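You operate a simulated robot arm through the tools that you are given. There is no shell and no other tool. Be economical: measure what you need, move in short steps, check, and stop when the job is done.

Carry out the task below with a simulated robot arm. There is one attempt and no reset: what you move stays moved.

TASK
Switch the three breakers off, then lock out the bench isolator and try it.
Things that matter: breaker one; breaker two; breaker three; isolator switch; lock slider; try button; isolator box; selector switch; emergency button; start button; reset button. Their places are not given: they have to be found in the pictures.

It is judged by the outcome, as a careful person would: the job done as asked, and still so three seconds after it is handed in. It fails if anything else is knocked over, pushed out of place, dropped, spilled or broken.

THE ROBOT
A 6-joint arm with a two-finger parallel gripper, fixed in place. Base frame: the origin is at the foot of the arm, x ahead of it, y to its left, z up. Lengths are in mm, angles in degrees, forces in N, time in s.
Its first joint turns from -66.0 to 66.0 degrees. Payload 2.9 kg.
The TCP is the grasp point between the finger pads, 30 mm short of the fingertips. In the tool frame z runs along the fingers and y along their closing line. The gripper opens to 110 mm. The fingers are 20 mm wide and 10 mm thick; the gripper's body (48 by 112 mm) begins 55 mm behind the TCP.
Orientation is told as [roll, pitch, yaw] about the base's x, y, z axes, in that order, counted from this pose: with the fingers straight down and closing along the base's y, the tool's x points along the base's -x, its y along +y and its z along -z.

THE INTERFACE
- The arm moves only by the tool nudge_tool. Its argument "motion" is a list of rows, each a list of 7 numbers: the shift along the base's x, y, z in units of 100 mm (1.0 is 100 mm), then the turn, a rotation vector about the base's x, y, z in units of 60 degrees (1.0 is 60 degrees), then the finger opening in mm, from 0 to 110. In form: [[x, y, z, rx, ry, rz, hand], ...]. A call has 1 to 8 rows; each row is the pose to reach, as a shift and turn from the pose commanded when the call began. A call with a number of a shift or a turn outside -1 to 1 is refused whole. A row lasts 0.2 s, in which the tool goes at most 50 mm and 8.6 degrees; a call with a longer step from one row to the next is refused whole, and so is a gripper value outside its range. A pose out of reach is approached as far as the arm can. The call stops where the force on the tool passes 50 N (or 10 N more than at its start, if that is more) or the arm is blocked; 0.2 s more then pass. The fingers move at their own pace (about 108 mm/s each) and stop on an object; they squeeze with about 43 N. The grip force told is the motor's: it shows also when the fingers shut on nothing. Time passes only in rows, and 0.2 s behind the last, so rows that repeat a pose let the fingers close. The reply holds the time, the measured pose of the TCP, the force on the tool along the base axes, the opening and the grip force, in the units named above and with some noise, and new pictures: "views" is both (left out), scene, wrist or none.
- Cameras (640 x 400 px; columns grow to the right, rows downward): "scene" is fixed at [79.1, 425.5, 1406.1]; the picture's right is [-0.87, -0.50, 0.00], its down [-0.16, 0.27, -0.95] and it looks along [0.48, -0.82, -0.31] (base axes); focal length 317 px, centre (320, 200). "wrist" rides on the gripper at [-36, 0, -57] in the tool frame; the picture's right is [0.00, -1.00, 0.00], its down [0.97, 0.00, -0.24] and it looks along [0.24, 0.00, 0.97] (tool axes); focal length 218 px, centre (320, 200).
- measure_at(camera, pixels): for up to 12 pixels [column, row] of the newest picture of that camera ("zoom" is the newest enlarged one), the place [x, y, z] in the base frame of the surface seen there, good to about 2 mm, but the place of the scene camera against the robot may be out by one fixed shift of up to 25 mm in any direction. It takes no simulated time.
- close_up(camera, box): a new picture of the part [left, top, right, bottom] of that camera's present view, enlarged. It takes no simulated time.
- finish_job(): hands the job in; it is judged then, once.

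Keep the steps short. Do not move on a guess: measure, check each grasp and each placing, and mend mistakes. In all there are 80 turns and 120 pictures (those below and enlarged ones count). Leave the gripper open and the arm clear of the work at the hand-in unless told otherwise, and finish with a single line.

The tools are called after "Emit:" as a command line: name --pt "numbers of a row" for each row, then --argument value for the rest, lists and objects as JSON in quotes. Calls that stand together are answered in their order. nudge_tool: Moves the arm, as the interface text tells. Its arguments: {"type":"object","properties":{"motion":{"type":"array"},"views":{"type":"string","enum":["both","scene","wrist","none"]}},"required":["motion"]} The other tools are called the same way: measure_at (camera, pixels) gives the place of the surface under pixels of a picture; close_up (camera, box) takes an enlarged picture of a part of a camera's view; finish_job () hands the job in.

At the start:

```text
time_s: 0.0
position: [274.2, -159.5, 1321.9]
ee_rot: [0.0, -0.2, -0.1]
contact_force: [-1.1, 0.4, 0.3]
opening: 110.1
finger_force: 0.0
```

scene: 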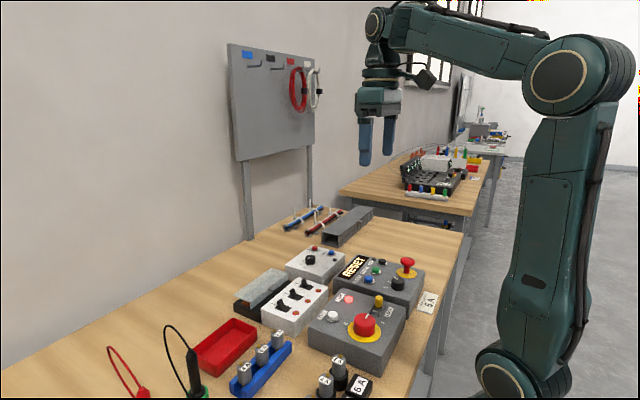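
wrist: 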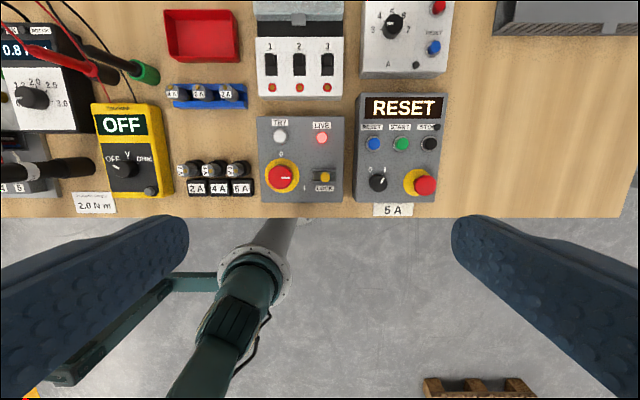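

I see the breaker box (white, three toggles) and the isolator box in front of it. I take enlarged pictures to see the details.

Emit:
close_up --camera "scene" --box '[220, 230, 450, 380]'

Emit:
close_up --camera "wrist" --box '[240, 0, 460, 220]'

Emit:
measure_at --camera "wrist" --pixels '[[271, 64], [299, 64], [327, 64], [280, 177], [325, 176], [280, 137], [321, 139], [265, 205], [300, 150], [327, 48], [280, 85], [424, 186]]'

```text
2.67 times, centred on (335, 305) of scene
```

zoom: 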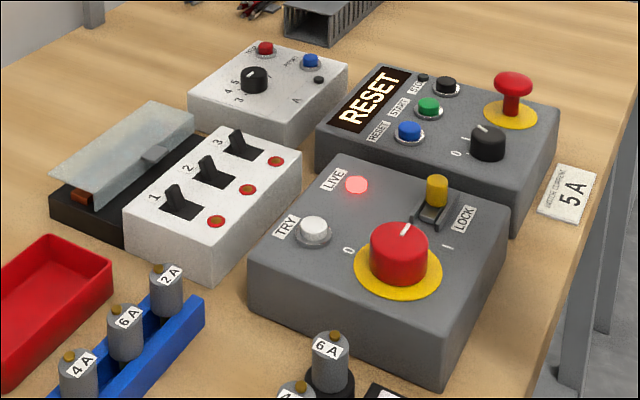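

```text
1.82 times, centred on (350, 110) of wrist
```

zoom: 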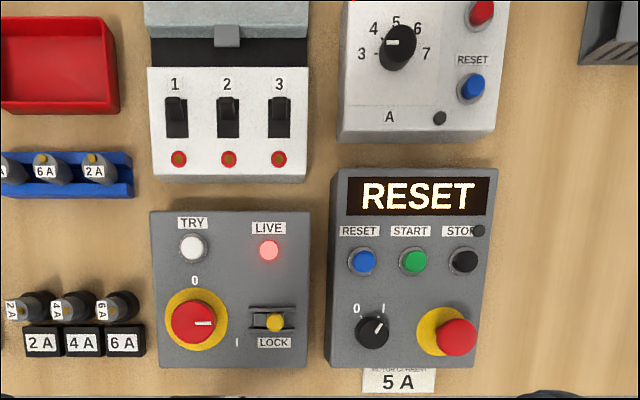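

```text
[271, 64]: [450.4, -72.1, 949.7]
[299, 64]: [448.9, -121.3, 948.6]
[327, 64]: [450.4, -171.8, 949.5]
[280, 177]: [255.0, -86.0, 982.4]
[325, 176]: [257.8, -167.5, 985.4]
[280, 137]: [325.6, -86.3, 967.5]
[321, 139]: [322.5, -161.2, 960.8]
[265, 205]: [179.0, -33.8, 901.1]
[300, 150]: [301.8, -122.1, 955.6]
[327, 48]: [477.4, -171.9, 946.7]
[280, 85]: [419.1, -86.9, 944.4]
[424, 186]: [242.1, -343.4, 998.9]
```

The measured heights look odd against the given table height, so I measure table points and the same things in the scene picture.

Emit:
measure_at --camera "wrist" --pixels '[[220, 140], [600, 150], [350, 150], [350, 50], [259, 96], [344, 94], [258, 118], [343, 118], [263, 203], [341, 203], [305, 55], [299, 52]]'

Emit:
measure_at --camera "scene" --pixels '[[365, 323], [379, 300], [333, 314], [349, 298], [280, 303], [294, 292], [305, 281], [220, 310], [250, 250], [407, 262]]'

```text
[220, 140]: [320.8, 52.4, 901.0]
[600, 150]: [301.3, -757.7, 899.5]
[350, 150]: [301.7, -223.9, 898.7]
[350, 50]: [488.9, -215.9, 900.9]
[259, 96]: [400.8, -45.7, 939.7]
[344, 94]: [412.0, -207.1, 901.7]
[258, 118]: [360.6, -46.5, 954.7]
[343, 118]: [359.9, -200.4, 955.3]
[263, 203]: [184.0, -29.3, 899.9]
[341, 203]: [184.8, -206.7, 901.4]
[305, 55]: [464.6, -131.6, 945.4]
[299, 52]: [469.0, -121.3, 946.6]
```

```text
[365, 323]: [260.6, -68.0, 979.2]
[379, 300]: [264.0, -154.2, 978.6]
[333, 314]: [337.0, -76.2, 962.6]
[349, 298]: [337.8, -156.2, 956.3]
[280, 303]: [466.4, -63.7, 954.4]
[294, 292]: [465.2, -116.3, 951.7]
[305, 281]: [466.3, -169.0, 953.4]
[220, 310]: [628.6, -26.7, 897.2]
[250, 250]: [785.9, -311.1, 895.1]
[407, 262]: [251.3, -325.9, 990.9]
```

Both cameras agree the table is near z = 900. I move nearer above the panels, staying well clear, to look closely.

Emit:
nudge_tool --pt "0.3 0.13 -0.33 0 0 0 60" --pt "0.6 0.27 -0.66 0 0 0 20" --pt "0.9 0.4 -1 0 0 0 0" --views "wrist"

```text
time_s: 0.8
position: [365.2, -117.7, 1221.3]
ee_rot: [0.0, -0.1, 0.0]
contact_force: [-0.2, 0.6, -0.2]
opening: 0.1
finger_force: 37.7
```

wrist: 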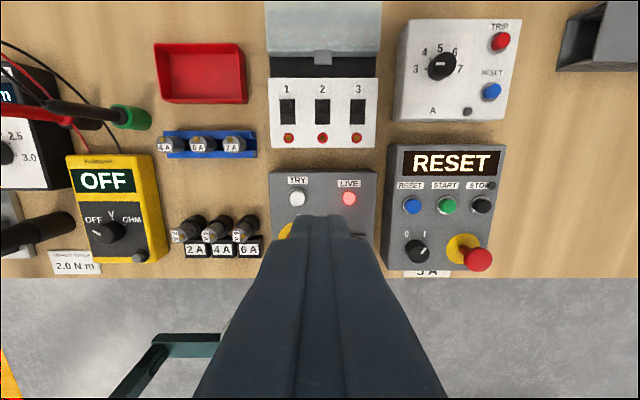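

I go down another 100 mm and forward to look at the breaker levers.

Emit:
nudge_tool --pt "0.2 0 -0.4 0 0 0 0" --pt "0.4 0 -0.8 0 0 0 0" --pt "0.5 0 -1 0 0 0 0" --views "wrist"

Emit:
close_up --camera "wrist" --box '[220, 60, 420, 220]'

```text
time_s: 1.6
position: [417.2, -117.4, 1120.2]
ee_rot: [-0.1, 0.0, 0.0]
contact_force: [0.0, 0.2, -0.9]
opening: 0.0
finger_force: 37.6
```

wrist: 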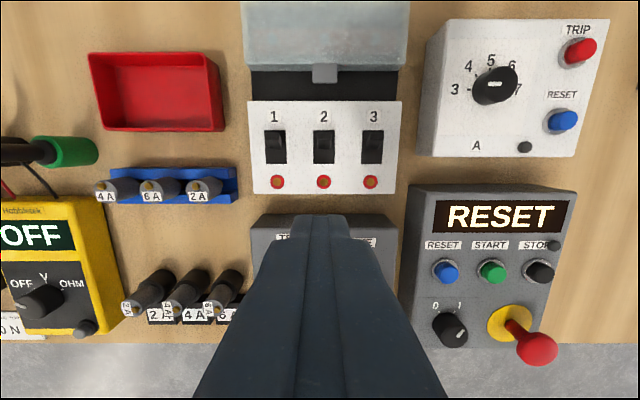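

```text
2.50 times, centred on (320, 140) of wrist
```

zoom: 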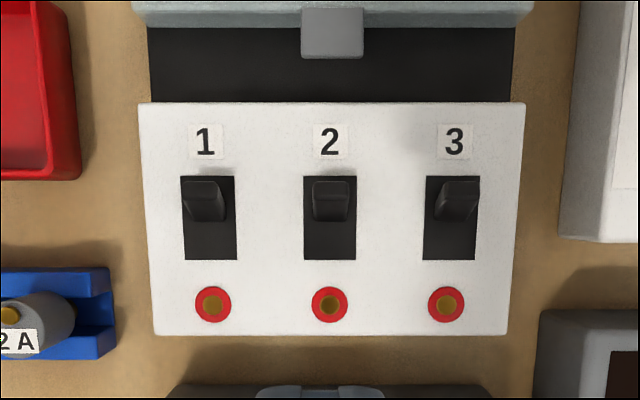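

I see all three levers tilted toward the numbers (far, +x). I measure lever tips, slots and surface.

Emit:
measure_at --camera "zoom" --pixels '[[204, 187], [204, 205], [330, 187], [330, 205], [459, 188], [456, 205], [331, 240], [331, 256], [380, 230], [330, 30], [330, 120], [270, 110]]'

```text
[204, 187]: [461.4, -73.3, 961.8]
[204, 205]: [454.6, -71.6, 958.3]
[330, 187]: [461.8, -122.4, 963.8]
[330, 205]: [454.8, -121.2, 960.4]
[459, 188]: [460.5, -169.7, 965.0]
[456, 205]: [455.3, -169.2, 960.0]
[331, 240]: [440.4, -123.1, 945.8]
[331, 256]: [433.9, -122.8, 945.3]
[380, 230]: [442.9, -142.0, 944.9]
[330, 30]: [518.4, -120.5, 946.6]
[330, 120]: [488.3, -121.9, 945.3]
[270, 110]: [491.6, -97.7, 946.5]
```

Lever tips are near (461, y, 963), box top 945. I go over the far side of lever 2 with closed fingers, tips at about z = 990.

Emit:
nudge_tool --pt "0.3 -0.02 -0.33 0 0 0 0" --pt "0.62 -0.02 -0.66 0 0 0 0" --pt "0.62 -0.02 -1 0 0 0 0" --pt "0.62 -0.02 -1 0 0 0 0" --views "both"

Emit:
close_up --camera "scene" --box '[220, 230, 380, 330]'

```text
time_s: 2.6
position: [476.7, -119.2, 1020.4]
ee_rot: [0.0, -0.1, 0.0]
contact_force: [-0.2, 0.3, 0.0]
opening: 0.0
finger_force: 37.5
```

scene: 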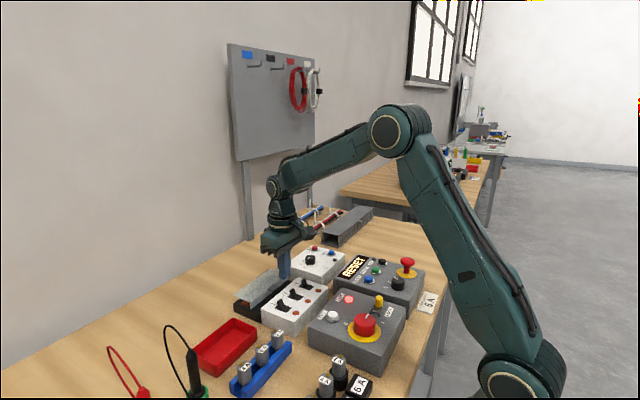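
wrist: 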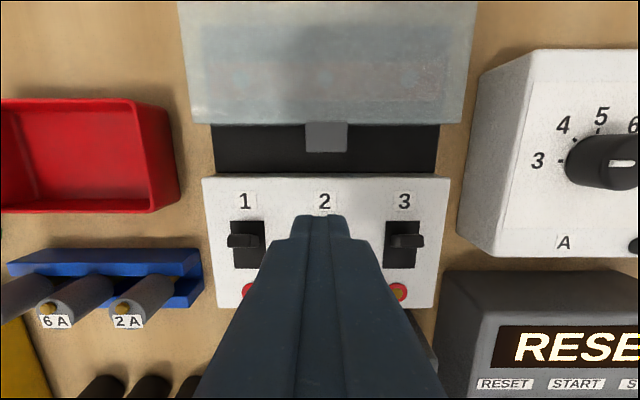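

```text
4.00 times, centred on (300, 280) of scene
```

zoom: 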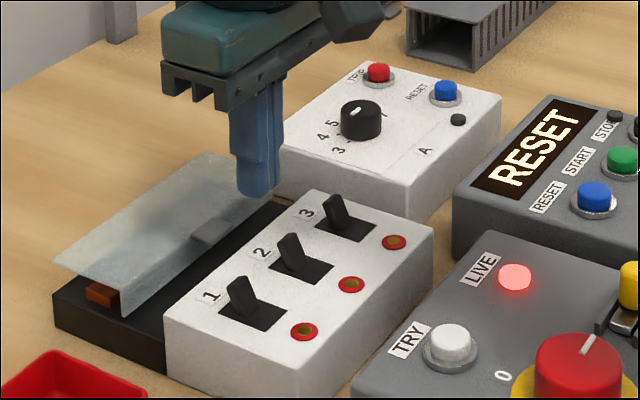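

The fingers are beyond lever 2 and above the box. I lower to tip z ≈ 953, a little further back, checking force.

Emit:
nudge_tool --pt "0.04 -0.02 -0.1 0 0 0 0" --pt "0.04 -0.02 -0.2 0 0 0 0" --pt "0.04 -0.02 -0.3 0 0 0 0" --pt "0.04 -0.02 -0.37 0 0 0 0" --views "none"

Emit:
close_up --camera "scene" --box '[220, 230, 380, 330]'

```text
time_s: 3.6
position: [481.1, -123.0, 984.4]
ee_rot: [0.0, -0.1, 0.1]
contact_force: [0.0, 0.6, -0.1]
opening: 0.0
finger_force: 37.9
```

```text
4.00 times, centred on (300, 280) of scene
```

zoom: 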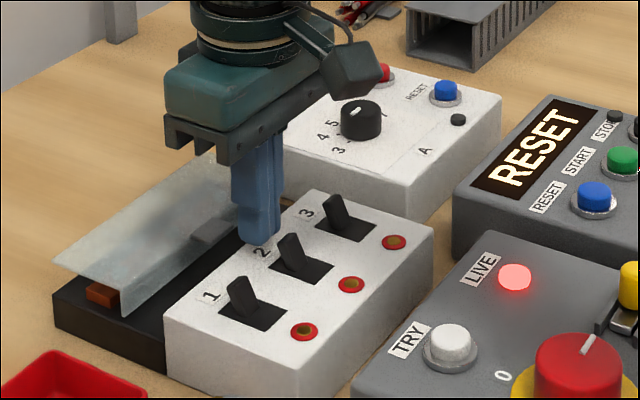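

The tips are just behind lever 2, no contact. I push toward -x.

Emit:
nudge_tool --pt "-0.08 0 0 0 0 0 0" --pt "-0.16 0 0 0 0 0 0" --pt "-0.24 0 0 0 0 0 0" --pt "-0.31 0 0 0 0 0 0" --views "none"

Emit:
close_up --camera "scene" --box '[220, 230, 380, 330]'

```text
time_s: 4.6
position: [454.4, -122.5, 987.2]
ee_rot: [-0.2, -1.2, 0.2]
contact_force: [33.6, 1.2, 3.8]
opening: 0.1
finger_force: 37.5
```

```text
4.00 times, centred on (300, 280) of scene
```

zoom: 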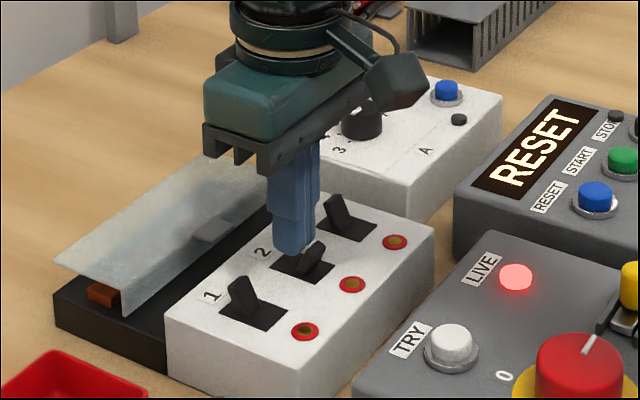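

Lever 2 is thrown over to its stop. I back off, lift, and look.

Emit:
nudge_tool --pt "0.1 0 0.02 0 0 0 0" --pt "0.2 0 0.2 0 0 0 0" --pt "0.3 0.25 0.37 0 0 0 0" --pt "0.31 0.5 0.37 0 0 0 0" --pt "0.31 0.5 0.37 0 0 0 0" --views "none"

Emit:
close_up --camera "scene" --box '[220, 230, 380, 330]'

```text
time_s: 5.8
position: [480.3, -73.0, 1021.5]
ee_rot: [0.1, 0.1, 0.1]
contact_force: [0.5, -0.9, 0.3]
opening: 0.0
finger_force: 37.5
```

```text
4.00 times, centred on (300, 280) of scene
```

zoom: 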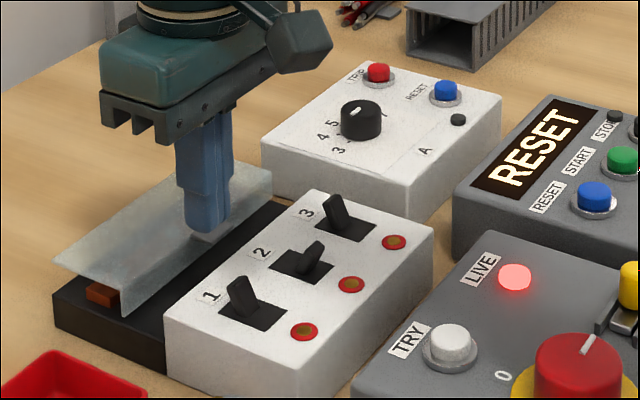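

Breaker 2 stays off. Tool is above the back of lever 1 at (480, -73). I lower and push the same way.

Emit:
nudge_tool --pt "0 0 -0.13 0 0 0 0" --pt "0 0 -0.26 0 0 0 0" --pt "0 0 -0.37 0 0 0 0" --pt "0 0 -0.37 0 0 0 0" --pt "-0.08 0 -0.37 0 0 0 0" --pt "-0.16 0 -0.37 0 0 0 0" --pt "-0.24 0 -0.37 0 0 0 0" --pt "-0.31 0 -0.37 0 0 0 0" --views "none"

Emit:
close_up --camera "scene" --box '[220, 230, 380, 330]'

```text
time_s: 7.6
position: [455.5, -72.2, 987.4]
ee_rot: [-0.1, -0.9, 0.0]
contact_force: [30.4, 1.4, 2.6]
opening: 0.1
finger_force: 37.6
```

```text
4.00 times, centred on (300, 280) of scene
```

zoom: 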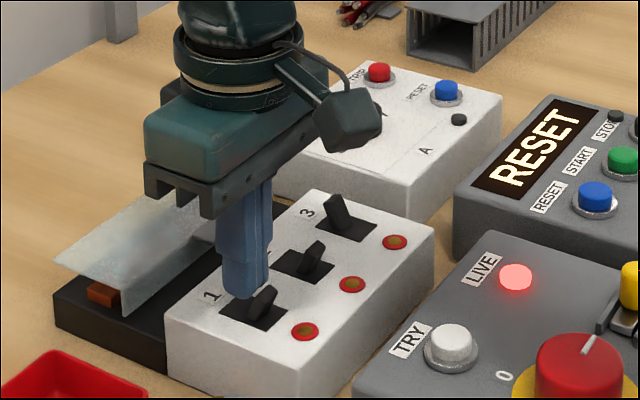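

Lever 1 is over. I back off, lift, and go above the back of lever 3 (y ≈ -170).

Emit:
nudge_tool --pt "0.1 0 0.02 0 0 0 0" --pt "0.2 0 0.2 0 0 0 0" --pt "0.3 -0.2 0.37 0 0 0 0" --pt "0.31 -0.6 0.37 0 0 0 0" --pt "0.31 -0.97 0.37 0 0 0 0" --pt "0.31 -0.97 0.37 0 0 0 0" --views "none"

Emit:
close_up --camera "scene" --box '[220, 230, 380, 330]'

```text
time_s: 9.0
position: [482.1, -171.1, 1022.2]
ee_rot: [0.0, 0.0, 0.0]
contact_force: [-0.4, 0.8, -0.2]
opening: 0.3
finger_force: 37.7
```

```text
4.00 times, centred on (300, 280) of scene
```

zoom: 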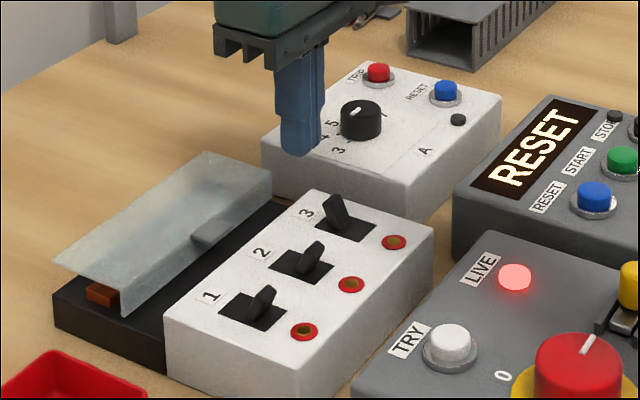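

Breakers 1 and 2 off. The gripper body will stay above z 1040, clear of the relay box. Push lever 3.

Emit:
nudge_tool --pt "0 0 -0.13 0 0 0 0" --pt "0 0 -0.26 0 0 0 0" --pt "0 0 -0.37 0 0 0 0" --pt "0 0 -0.37 0 0 0 0" --pt "-0.08 0 -0.37 0 0 0 0" --pt "-0.16 0 -0.37 0 0 0 0" --pt "-0.24 0 -0.37 0 0 0 0" --pt "-0.31 0 -0.37 0 0 0 0" --views "none"

Emit:
nudge_tool --pt "0.1 0 0.02 0 0 0 0" --pt "0.2 0 0.2 0 0 0 0" --pt "0.2 0 0.5 0 0 0 0" --pt "0.0 0.2 0.9 0 0 0 0" --pt "-0.4 0.4 1 0 0 0 0" --pt "-0.7 0.5 1 0 0 0 0" --pt "-0.7 0.5 1 0 0 0 0" --views "both"

Emit:
close_up --camera "scene" --box '[240, 250, 440, 375]'

```text
time_s: 10.8
position: [456.0, -169.8, 986.3]
ee_rot: [-0.3, -1.0, 0.3]
contact_force: [31.4, 0.4, 4.5]
opening: 0.0
finger_force: 38.0
```

```text
time_s: 12.4
position: [379.8, -119.0, 1085.3]
ee_rot: [0.0, -0.1, 0.1]
contact_force: [-0.4, -0.5, -0.3]
opening: 0.0
finger_force: 37.7
```

scene: 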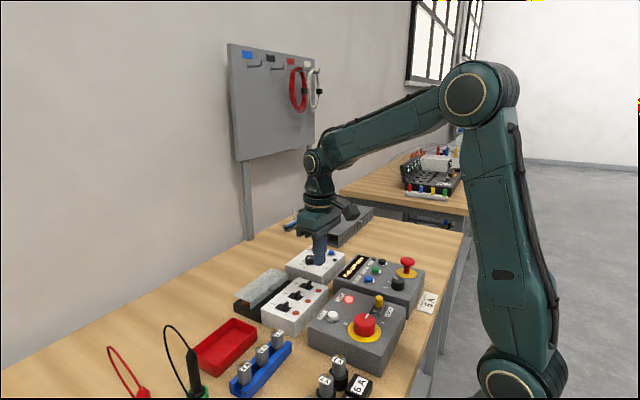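
wrist: 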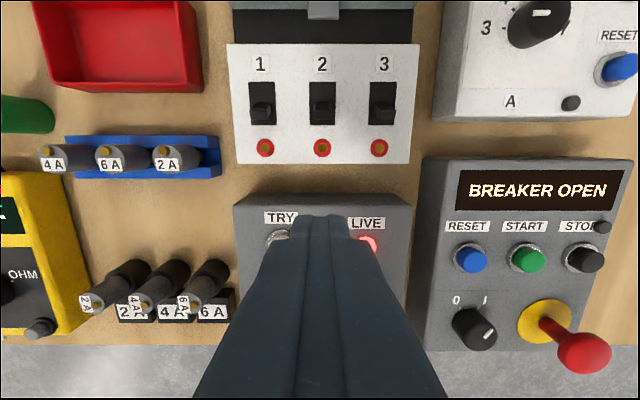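

```text
3.20 times, centred on (340, 312) of scene
```

zoom: 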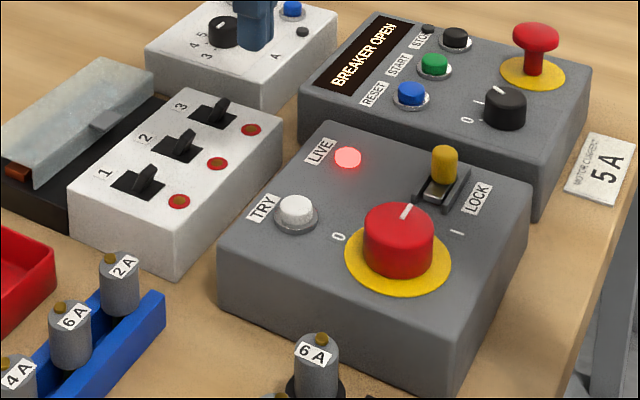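

All three breakers are off; the display reads "BREAKER OPEN". Next the isolator: I measure knob, pointer, marks, slider and button in this enlarged scene picture.

Emit:
measure_at --camera "zoom" --pixels '[[409, 206], [403, 217], [399, 222], [368, 225], [430, 222], [338, 238], [457, 232], [444, 153], [434, 195], [456, 178], [295, 205], [347, 260]]'

Emit:
nudge_tool --pt "-0.4 0 0.2 0 0 0 0" --pt "-0.8 0 0.4 0 0 0 0" --pt "-1 -0.4 0.4 0 0 0 0" --pt "-1 -0.8 0.4 0 0 0 0" --views "wrist"

Emit:
close_up --camera "wrist" --box '[100, 100, 300, 225]'

```text
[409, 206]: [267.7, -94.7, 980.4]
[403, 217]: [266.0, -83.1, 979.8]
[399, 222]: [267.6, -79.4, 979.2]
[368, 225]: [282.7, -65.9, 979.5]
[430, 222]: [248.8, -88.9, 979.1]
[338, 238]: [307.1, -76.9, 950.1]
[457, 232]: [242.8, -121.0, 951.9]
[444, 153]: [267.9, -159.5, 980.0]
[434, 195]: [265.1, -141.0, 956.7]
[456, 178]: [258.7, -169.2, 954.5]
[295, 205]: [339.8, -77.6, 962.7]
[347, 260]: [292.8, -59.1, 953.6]
```

```text
time_s: 13.4
position: [281.3, -199.8, 1125.9]
ee_rot: [-0.1, -0.1, 0.0]
contact_force: [0.1, -0.4, -0.7]
opening: 0.1
finger_force: 37.5
```

wrist: 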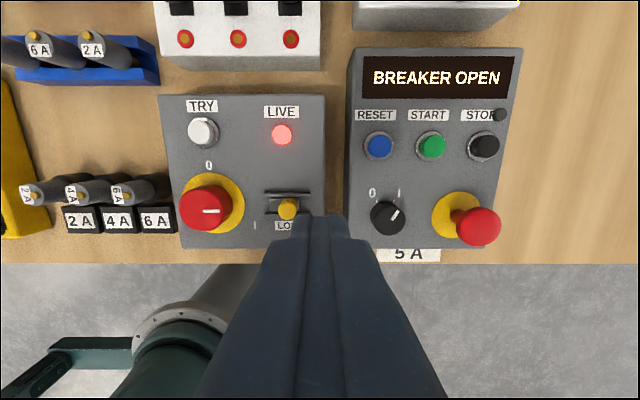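

```text
3.20 times, centred on (200, 162) of wrist
```

zoom: 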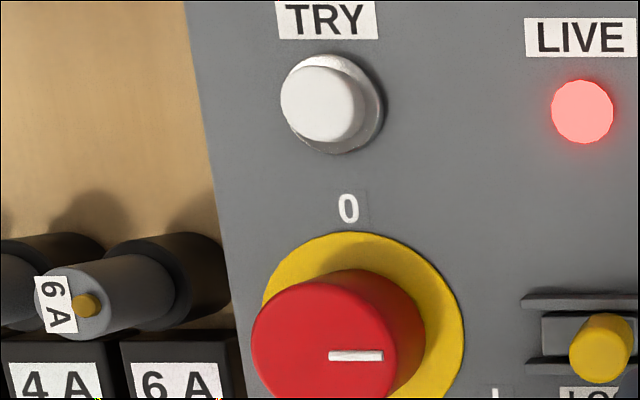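

Pointer is toward -y (on, 90° from the "0" at +x). I measure the knob's outline, slider and button from this wrist picture.

Emit:
measure_at --camera "wrist" --pixels '[[181, 208], [225, 208], [203, 190], [203, 229], [211, 211], [204, 208], [241, 210], [287, 208], [288, 215], [270, 204], [305, 205], [201, 132]]'

Emit:
measure_at --camera "zoom" --pixels '[[530, 300], [545, 325], [530, 367], [600, 330], [318, 100], [430, 230], [365, 75], [350, 210], [495, 393], [285, 295]]'

```text
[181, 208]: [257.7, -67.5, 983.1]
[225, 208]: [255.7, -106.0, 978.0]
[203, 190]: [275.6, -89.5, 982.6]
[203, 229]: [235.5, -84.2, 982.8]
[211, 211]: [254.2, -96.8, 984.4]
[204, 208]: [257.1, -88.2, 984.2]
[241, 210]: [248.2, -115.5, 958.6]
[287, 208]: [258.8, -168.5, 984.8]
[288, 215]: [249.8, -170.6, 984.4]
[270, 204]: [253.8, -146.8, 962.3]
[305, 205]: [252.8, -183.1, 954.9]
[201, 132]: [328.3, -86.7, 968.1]
```

```text
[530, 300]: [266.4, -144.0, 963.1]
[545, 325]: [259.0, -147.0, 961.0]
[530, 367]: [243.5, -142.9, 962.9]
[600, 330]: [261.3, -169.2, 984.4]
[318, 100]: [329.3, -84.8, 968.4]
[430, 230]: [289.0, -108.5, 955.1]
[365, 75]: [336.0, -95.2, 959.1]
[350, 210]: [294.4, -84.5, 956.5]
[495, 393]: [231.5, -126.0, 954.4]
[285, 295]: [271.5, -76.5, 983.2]
```

Knob: centre about (255.5, -87), diameter 40, top z 983, disc z 958. I move above it, pre-turning -45° with the fingers open 75 mm.

Emit:
nudge_tool --pt "-0.05 0.2 0 0 0 -0.125 75" --pt "-0.1 0.4 0 0 0 -0.25 75" --pt "-0.15 0.6 0 0 0 -0.375 75" --pt "-0.2 0.8 -0.1 0 0 -0.5 75" --pt "-0.26 1.0 -0.3 0 0 -0.625 75" --pt "-0.26 1.0 -0.5 0 0 -0.75 75" --pt "-0.26 1.0 -0.6 0 0 -0.75 75" --views "wrist"

```text
time_s: 15.0
position: [253.5, -101.1, 1063.7]
ee_rot: [0.0, 0.0, -45.1]
contact_force: [0.9, -0.1, -0.2]
opening: 75.3
finger_force: 0.1
```

wrist: 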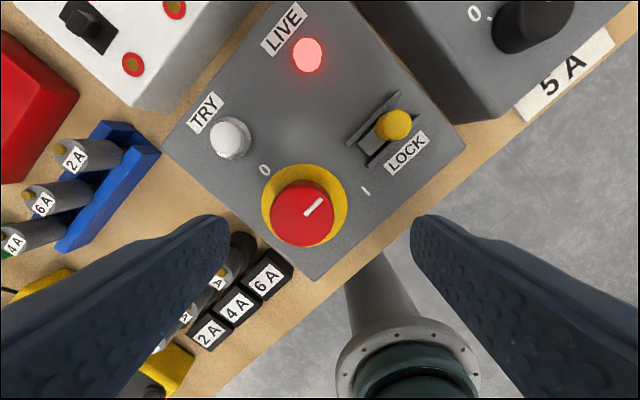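

A good view. I re-measure the knob top rim and the slider here.

Emit:
measure_at --camera "wrist" --pixels '[[272, 213], [332, 213], [302, 182], [302, 244], [302, 213], [394, 125], [349, 143], [372, 163], [400, 95], [426, 122], [230, 140], [268, 262]]'

Emit:
close_up --camera "wrist" --box '[320, 70, 460, 210]'

```text
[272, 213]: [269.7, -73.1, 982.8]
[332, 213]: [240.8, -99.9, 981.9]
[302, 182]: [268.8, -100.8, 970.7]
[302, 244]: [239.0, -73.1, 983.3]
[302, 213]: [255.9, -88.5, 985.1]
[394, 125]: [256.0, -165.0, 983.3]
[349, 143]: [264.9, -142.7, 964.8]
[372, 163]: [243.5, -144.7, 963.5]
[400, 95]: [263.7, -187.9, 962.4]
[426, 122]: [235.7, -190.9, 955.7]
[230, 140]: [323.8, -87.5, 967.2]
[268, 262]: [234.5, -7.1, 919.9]
```

```text
2.86 times, centred on (390, 140) of wrist
```

zoom: 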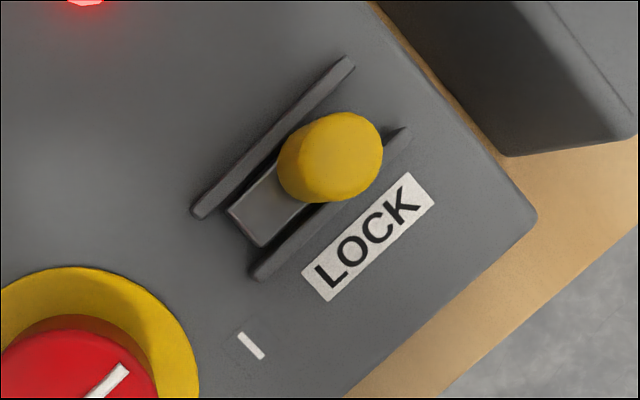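

Knob centre (255, -87) confirmed. I descend to TCP z ≈ 993 (tips about 5 mm over the disc), fingers at the knob's diagonals.

Emit:
nudge_tool --pt "0.01 0.13 -0.1 0 0 0 75" --pt "0.01 0.13 -0.3 0 0 0 75" --pt "0.01 0.13 -0.5 0 0 0 75" --pt "0.01 0.13 -0.65 0 0 0 75" --pt "0.01 0.13 -0.71 0 0 0 75" --views "both"

Emit:
close_up --camera "scene" --box '[280, 240, 460, 380]'

```text
time_s: 16.2
position: [255.0, -86.7, 993.3]
ee_rot: [0.0, -0.2, -45.1]
contact_force: [-0.3, -1.1, -0.2]
opening: 74.9
finger_force: 0.0
```

scene: 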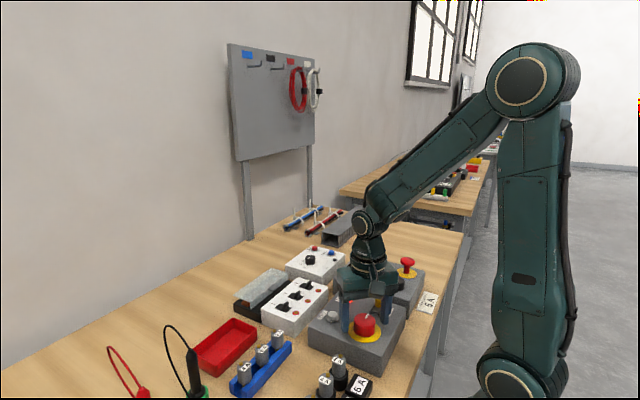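
wrist: 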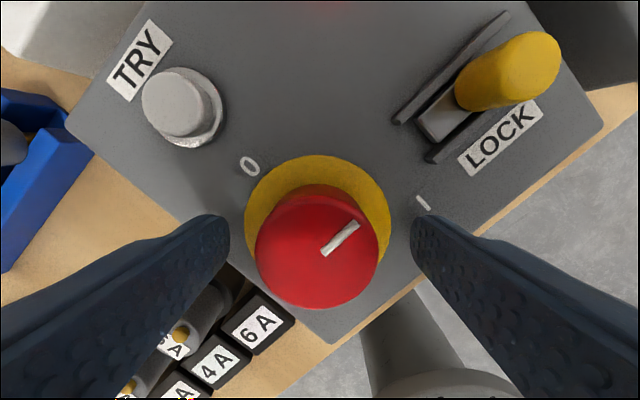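

```text
2.86 times, centred on (370, 310) of scene
```

zoom: 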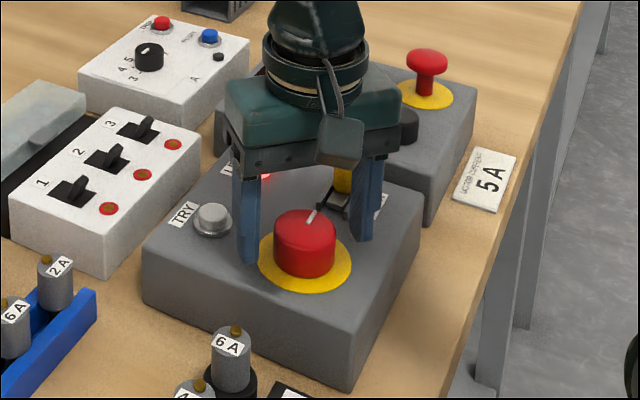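

The fingers straddle the knob. I check the fingertip places against the knob centre.

Emit:
measure_at --camera "wrist" --pixels '[[318, 250], [262, 250], [372, 250], [220, 218], [224, 245], [418, 218], [416, 245], [318, 305], [318, 210]]'

```text
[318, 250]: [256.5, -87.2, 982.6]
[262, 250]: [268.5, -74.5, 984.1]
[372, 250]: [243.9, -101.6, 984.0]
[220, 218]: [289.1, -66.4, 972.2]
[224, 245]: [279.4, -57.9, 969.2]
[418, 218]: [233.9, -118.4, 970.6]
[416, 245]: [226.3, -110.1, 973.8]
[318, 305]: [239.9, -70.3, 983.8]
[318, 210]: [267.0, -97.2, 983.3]
```

Centred within 2 mm. I close on the knob.

Emit:
nudge_tool --pt "0 0 0 0 0 0 50" --pt "0 0 0 0 0 0 34" --pt "0 0 0 0 0 0 34" --views "none"

```text
time_s: 17.0
position: [256.5, -86.4, 993.7]
ee_rot: [0.1, -0.1, -45.0]
contact_force: [9.0, 9.5, -9.8]
opening: 43.0
finger_force: 45.1
```

Gripped at 43 mm with 45 N. I turn counter-clockwise (toward 0), first half.

Emit:
nudge_tool --pt "0 0 0 0 0 0.12 34" --pt "0 0 0 0 0 0.24 34" --pt "0 0 0 0 0 0.36 34" --pt "0 0 0 0 0 0.48 34" --pt "0 0 0 0 0 0.6 34" --pt "0 0 0 0 0 0.72 34" --views "wrist"

```text
time_s: 18.4
position: [256.2, -85.4, 994.0]
ee_rot: [0.2, -0.2, -1.4]
contact_force: [20.5, 18.0, -2.4]
opening: 42.8
finger_force: 45.7
```

wrist: 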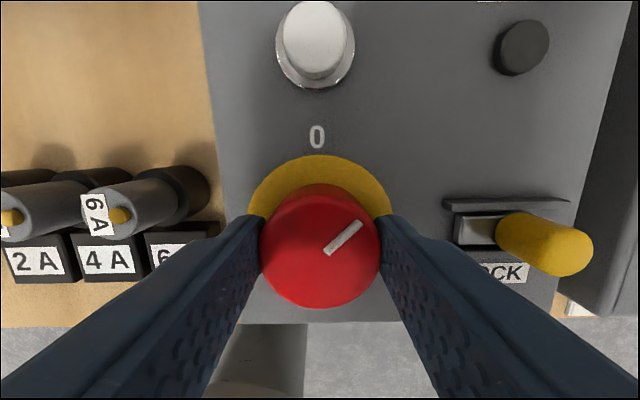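

The pointer follows and the LIVE lamp is dark. I continue the other 45°, easing 1 mm along the side force.

Emit:
nudge_tool --pt "0.01 0.01 0 0 0 0.12 34" --pt "0.01 0.01 0 0 0 0.24 34" --pt "0.01 0.01 0 0 0 0.36 34" --pt "0.01 0.01 0 0 0 0.48 34" --pt "0.01 0.01 0 0 0 0.6 34" --pt "0.01 0.01 0 0 0 0.72 34" --pt "0.01 0.01 0 0 0 0.79 34" --views "wrist"

```text
time_s: 20.0
position: [256.0, -84.8, 994.1]
ee_rot: [0.2, -0.1, 45.8]
contact_force: [5.1, 18.5, 12.6]
opening: 42.9
finger_force: 44.8
```

wrist: 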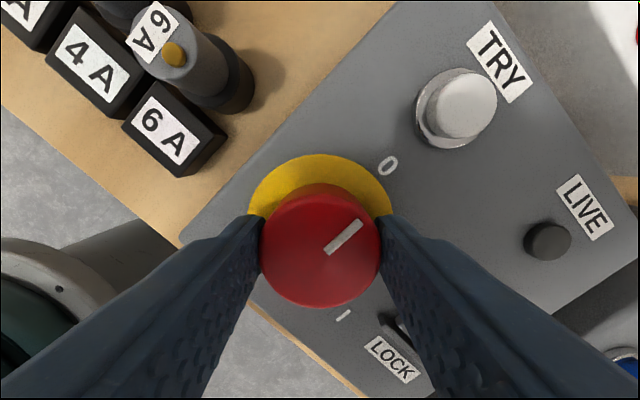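

The pointer now points along the box toward "0". I open and lift.

Emit:
nudge_tool --pt "0 0 0 0 0 0 60" --pt "0 0 0 0 0 0 75" --pt "0 0 0.2 0 0 0 75" --pt "0 0 0.5 0 0 -0.12 75" --pt "0 0 0.8 0 0 -0.24 75" --pt "0 0 1 0 0 -0.36 75" --pt "0 0 1 0 0 -0.48 75" --views "wrist"

Emit:
close_up --camera "scene" --box '[280, 240, 460, 380]'

```text
time_s: 21.6
position: [257.2, -84.7, 1095.4]
ee_rot: [0.0, 0.0, 16.7]
contact_force: [0.0, 0.4, -0.5]
opening: 75.2
finger_force: 0.2
```

wrist: 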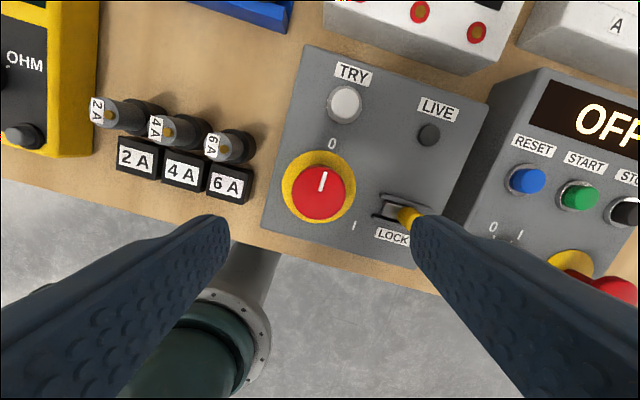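

```text
2.86 times, centred on (370, 310) of scene
```

zoom: 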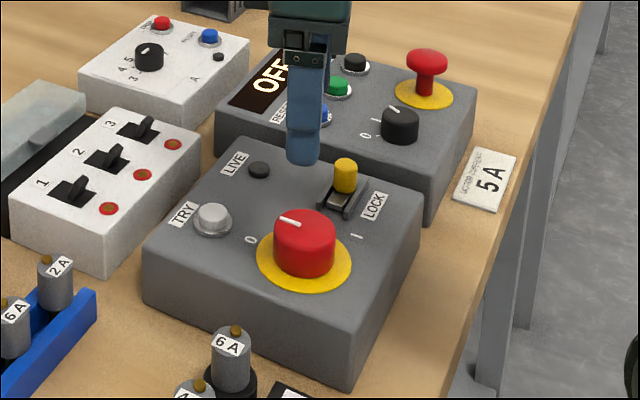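

Isolator is at 0, display "OFF", LIVE lamp dark. Next the slider: I go with closed fingers to the -y side of the yellow handle (255, -167), staying high.

Emit:
nudge_tool --pt "0 -0.25 0 0 0 -0.1 40" --pt "0 -0.5 0 0 0 -0.2 0" --pt "0 -0.75 0 0 0 -0.28 0" --pt "0 -1 -0.2 0 0 -0.28 0" --pt "0 -1 -0.4 0 0 -0.28 0" --pt "0 -1 -0.4 0 0 -0.28 0" --views "wrist"

Emit:
close_up --camera "scene" --box '[300, 240, 440, 340]'

```text
time_s: 23.0
position: [254.5, -185.2, 1054.7]
ee_rot: [0.0, -0.1, 0.0]
contact_force: [0.6, -0.3, 0.1]
opening: 0.0
finger_force: 37.8
```

wrist: 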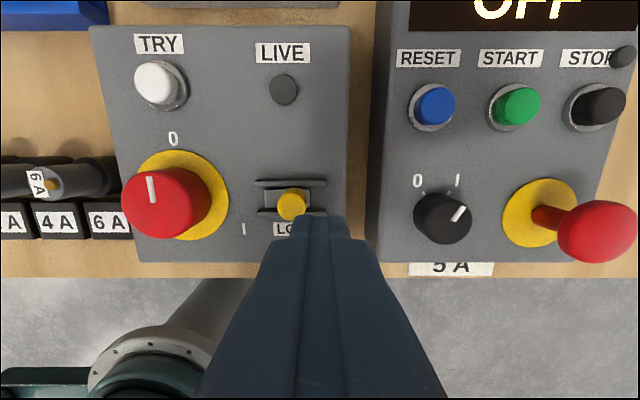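

```text
4.00 times, centred on (370, 290) of scene
```

zoom: 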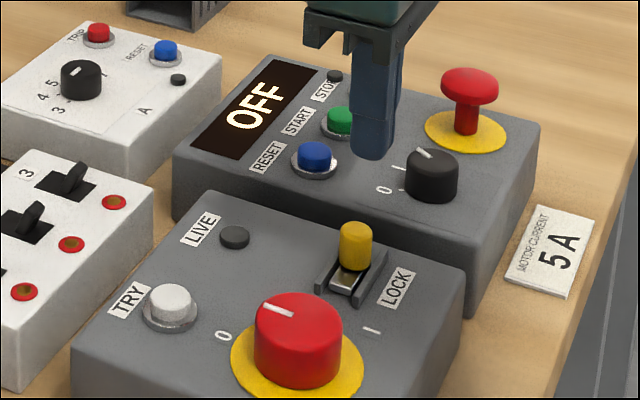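

I measure the handle edges and nearby selector.

Emit:
measure_at --camera "wrist" --pixels '[[279, 202], [303, 202], [291, 190], [291, 200], [290, 216], [265, 205], [420, 215], [440, 205], [372, 200], [150, 178], [152, 198]]'

```text
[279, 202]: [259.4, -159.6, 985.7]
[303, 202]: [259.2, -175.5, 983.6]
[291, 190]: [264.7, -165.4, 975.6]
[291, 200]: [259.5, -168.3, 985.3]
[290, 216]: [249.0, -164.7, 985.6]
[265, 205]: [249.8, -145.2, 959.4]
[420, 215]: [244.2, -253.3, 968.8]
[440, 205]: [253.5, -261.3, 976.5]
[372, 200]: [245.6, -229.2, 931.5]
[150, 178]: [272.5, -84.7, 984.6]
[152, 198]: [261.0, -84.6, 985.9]
```

Handle centre (255, -167), radius 8. I go to y -191 and lower to tip z ≈ 970.

Emit:
nudge_tool --pt "0 -0.06 0 0 0 0 0" --pt "0 -0.06 -0.2 0 0 0 0" --pt "0 -0.06 -0.4 0 0 0 0" --pt "0 -0.06 -0.55 0 0 0 0" --pt "0 -0.06 -0.55 0 0 0 0" --views "none"

Emit:
close_up --camera "scene" --box '[300, 240, 440, 340]'

```text
time_s: 24.2
position: [256.6, -189.7, 998.1]
ee_rot: [0.0, -0.1, 0.0]
contact_force: [0.6, 0.5, -0.1]
opening: 0.0
finger_force: 38.1
```

```text
4.00 times, centred on (370, 290) of scene
```

zoom: 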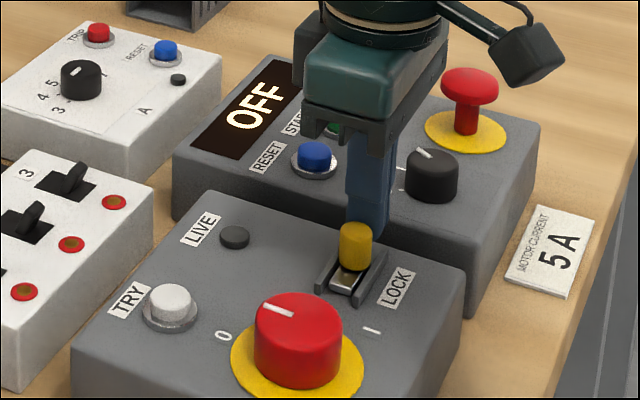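

The finger is just behind the handle. I push toward the knob (+y) in small steps.

Emit:
nudge_tool --pt "0 0.06 0 0 0 0 0" --pt "0 0.11 0 0 0 0 0" --pt "0 0.16 0 0 0 0 0" --pt "0 0.21 0 0 0 0 0" --pt "0 0.26 0 0 0 0 0" --views "wrist"

Emit:
close_up --camera "scene" --box '[300, 240, 440, 340]'

```text
time_s: 25.4
position: [254.9, -165.8, 999.3]
ee_rot: [0.0, -0.1, -0.1]
contact_force: [-1.0, -1.3, 0.4]
opening: 0.0
finger_force: 37.5
```

wrist: 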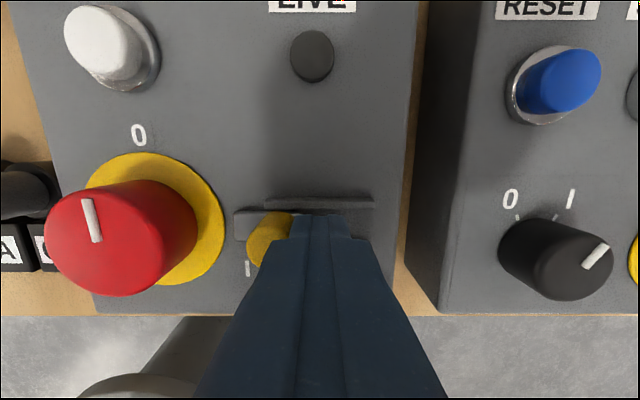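

```text
4.00 times, centred on (370, 290) of scene
```

zoom: 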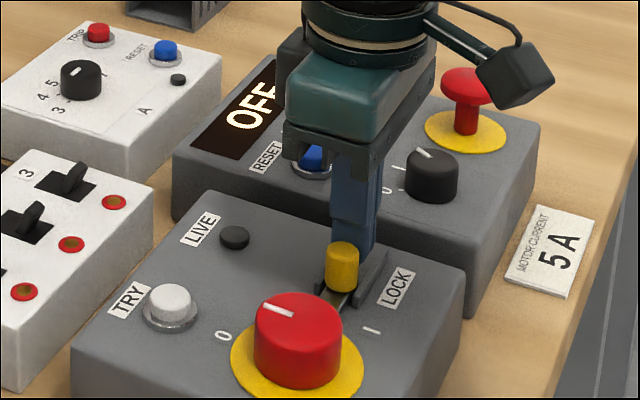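

It slides easily toward the knob. I keep on in small steps until it meets a stop.

Emit:
nudge_tool --pt "0 0.03 0 0 0 0 0" --pt "0 0.06 0 0 0 0 0" --pt "0 0.09 0 0 0 0 0" --pt "0 0.12 0 0 0 0 0" --views "none"

Emit:
close_up --camera "scene" --box '[300, 240, 440, 340]'

```text
time_s: 26.3
position: [254.7, -163.1, 999.6]
ee_rot: [-1.1, -0.2, -1.2]
contact_force: [-2.4, -13.0, -3.9]
opening: 0.3
finger_force: 37.6
stopped in row 4: the force on the tool passed its limit (the readings are from after the stop); the commanded pose is now the measured one
```

```text
4.00 times, centred on (370, 290) of scene
```

zoom: 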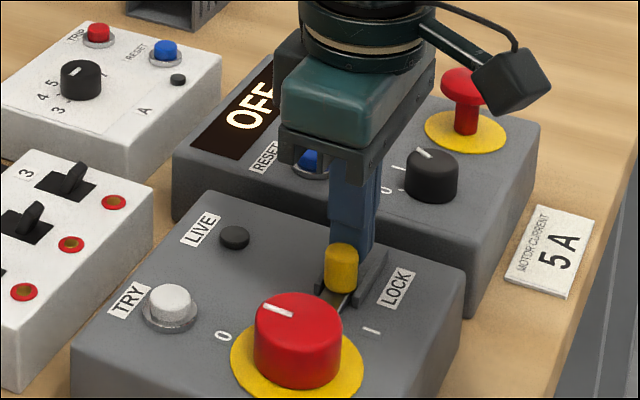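

The slider is at its stop. I back off, rise and look.

Emit:
nudge_tool --pt "0 -0.1 0 0 0 0 0" --pt "0 -0.1 0.3 0.0 0 0 0" --pt "0 -0.1 0.7 0.0 0 0 0" --pt "0 0.1 1 0 0 0 0" --pt "0 0.3 1 0 0 0 0" --pt "0 0.3 1 0 0 0 0" --views "wrist"

Emit:
close_up --camera "scene" --box '[300, 240, 440, 340]'

```text
time_s: 27.7
position: [257.2, -131.0, 1099.0]
ee_rot: [-0.9, -0.3, -0.9]
contact_force: [-0.4, 0.1, -0.4]
opening: 0.0
finger_force: 37.8
```

wrist: 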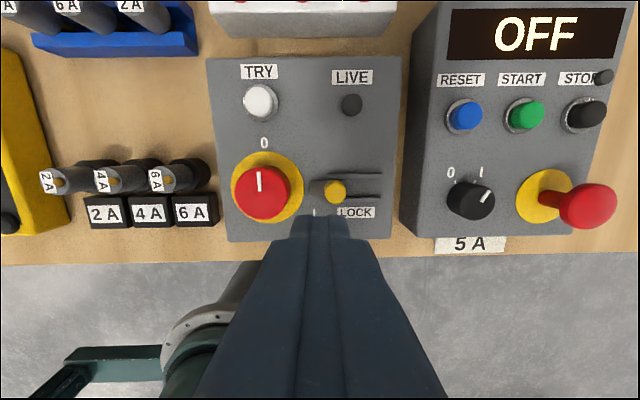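

```text
4.00 times, centred on (370, 290) of scene
```

zoom: 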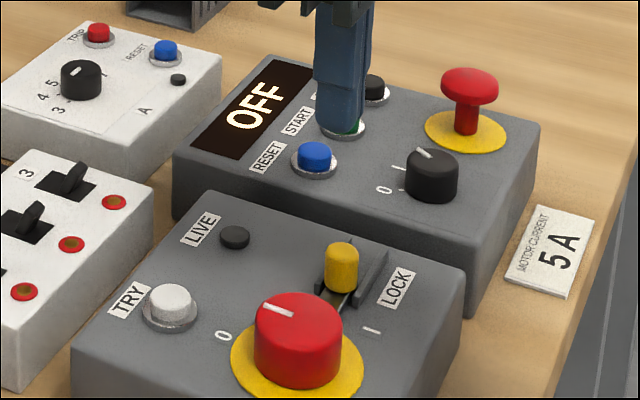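

The slider stays in the locked place. Now the TRY button at (327, -86.5), top z 968: I go above it with closed fingers.

Emit:
nudge_tool --pt "0.35 0.22 0 0.015 0 0.015 0" --pt "0.7 0.445 0 0.015 0 0.015 0" --pt "0.7 0.445 -0.4 0.015 0 0.015 0" --pt "0.7 0.445 -0.8 0.015 0 0.015 0" --pt "0.7 0.445 -0.8 0.015 0 0.015 0" --views "none"

Emit:
close_up --camera "scene" --box '[280, 240, 440, 360]'

```text
time_s: 28.9
position: [326.6, -87.0, 1018.2]
ee_rot: [0.0, -0.2, 0.1]
contact_force: [0.5, 0.6, 0.8]
opening: 0.1
finger_force: 38.2
```

```text
3.33 times, centred on (360, 300) of scene
```

zoom: 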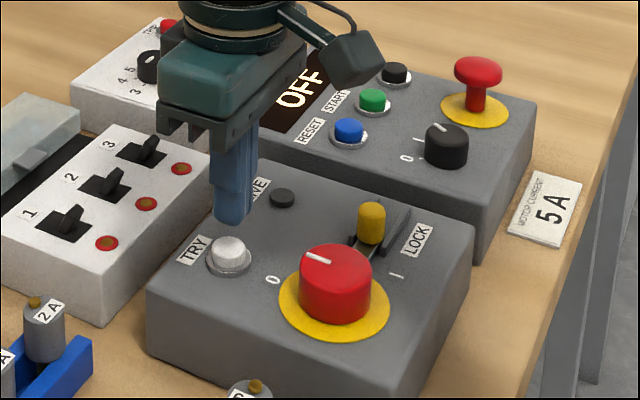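

The tips are right over TRY, about 20 mm up. I go down gently and press to about 6 mm travel.

Emit:
nudge_tool --pt "0 0 -0.1 0 0 0 0" --pt "0 0 -0.17 0 0 0 0" --pt "0 0 -0.2 0 0 0 0" --pt "0 0 -0.22 0 0 0 0" --pt "0 0 -0.24 0 0 0 0" --pt "0 0 -0.26 0 0 0 0" --pt "0 0 -0.26 0 0 0 0" --views "none"

Emit:
close_up --camera "scene" --box '[280, 240, 440, 360]'

```text
time_s: 30.5
position: [325.9, -86.2, 993.6]
ee_rot: [-0.2, -0.1, 0.0]
contact_force: [1.4, -1.8, 2.7]
opening: 0.0
finger_force: 38.3
```

```text
3.33 times, centred on (360, 300) of scene
```

zoom: 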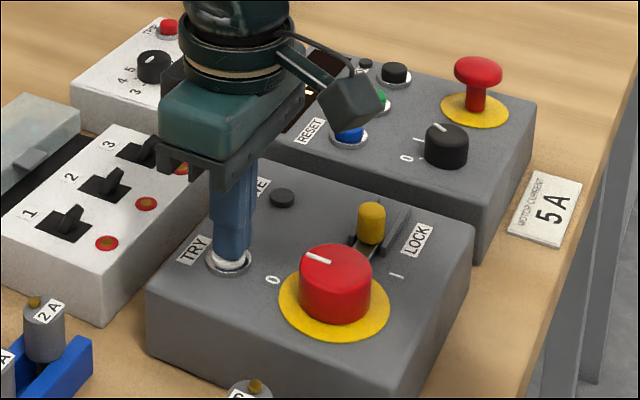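

Contact is light (2.7 N). I press on until it is firmly bottomed.

Emit:
nudge_tool --pt "0 0 -0.015 0 0 0 0" --pt "0 0 -0.03 0 0 0 0" --pt "0 0 -0.045 0 0 0 0" --pt "0 0 -0.045 0 0 0 0" --views "none"

```text
time_s: 31.5
position: [325.6, -86.5, 989.7]
ee_rot: [-0.1, -0.4, 0.1]
contact_force: [-5.0, 7.4, 32.4]
opening: 0.0
finger_force: 37.8
```

The button is bottomed at 32 N. I hold briefly, then release, rise and check everything.

Emit:
close_up --camera "scene" --box '[280, 240, 440, 360]'

Emit:
nudge_tool --pt "0 0 0 0 0 0 0" --pt "0 0 0.1 0 0 0 0" --pt "0 0 0.3 0 0 0 0" --pt "0 0 0.7 0 0 0 0" --pt "0 0 1 0 0 0 40" --pt "0 0 1 0 0 0 110" --views "none"

Emit:
nudge_tool --pt "-0.2 -0.2 0.4 0 0 0 110" --pt "-0.4 -0.4 0.8 0 0 0 110" --pt "-0.5 -0.6 1 0 0 0 110" --pt "-0.5 -0.6 1 0 0 0 110" --views "both"

Emit:
close_up --camera "scene" --box '[240, 240, 440, 380]'

```text
3.33 times, centred on (360, 300) of scene
```

zoom: 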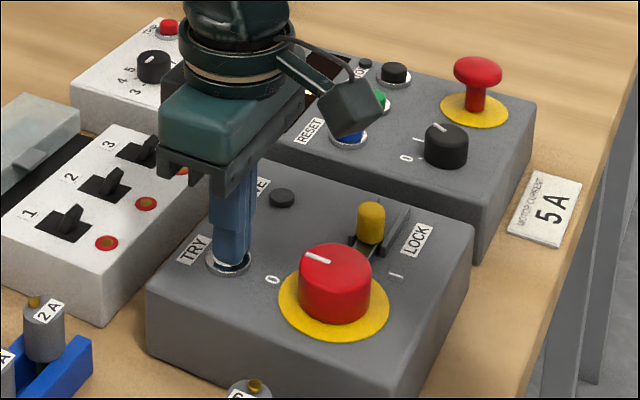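

```text
time_s: 32.9
position: [325.4, -85.6, 1088.3]
ee_rot: [-0.1, -0.1, 0.1]
contact_force: [-0.1, 0.0, -0.1]
opening: 110.2
finger_force: 0.1
```

```text
time_s: 33.9
position: [276.1, -144.9, 1187.9]
ee_rot: [0.0, -0.1, -0.1]
contact_force: [-0.4, -0.7, 0.3]
opening: 110.1
finger_force: 0.2
```

scene: 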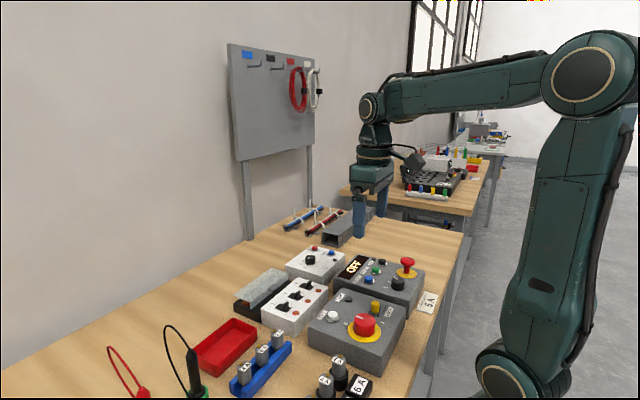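
wrist: 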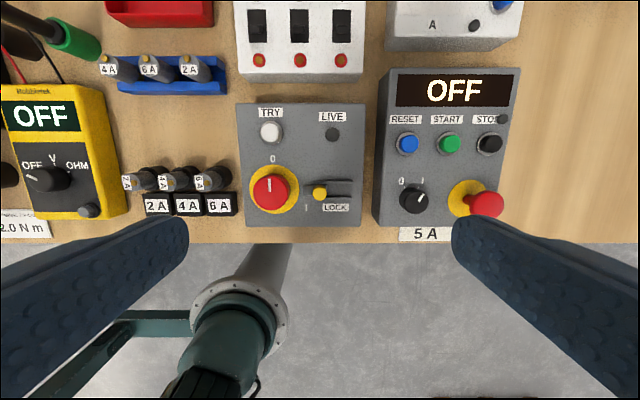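

```text
2.86 times, centred on (340, 310) of scene
```

zoom: 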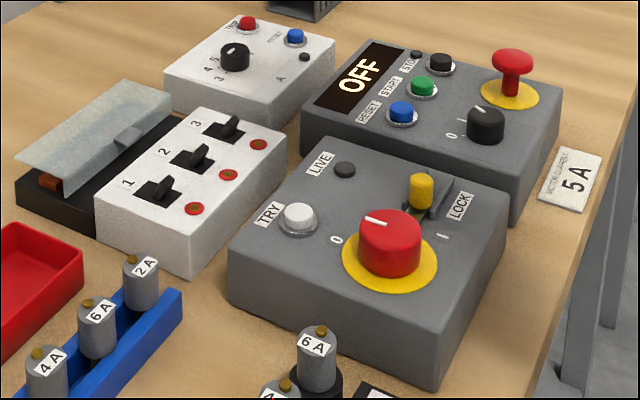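

All three breakers are off, the isolator is at 0 and locked, and TRY was pressed with the LIVE lamp staying dark. Nothing else looks moved, and the gripper is open and clear, so I hand in.

Emit:
finish_job

```text
The job is handed in.
```

Job handed in: the three breakers are off, the isolator is at 0 with the lock slider engaged, and TRY was pressed with the LIVE lamp staying dark.
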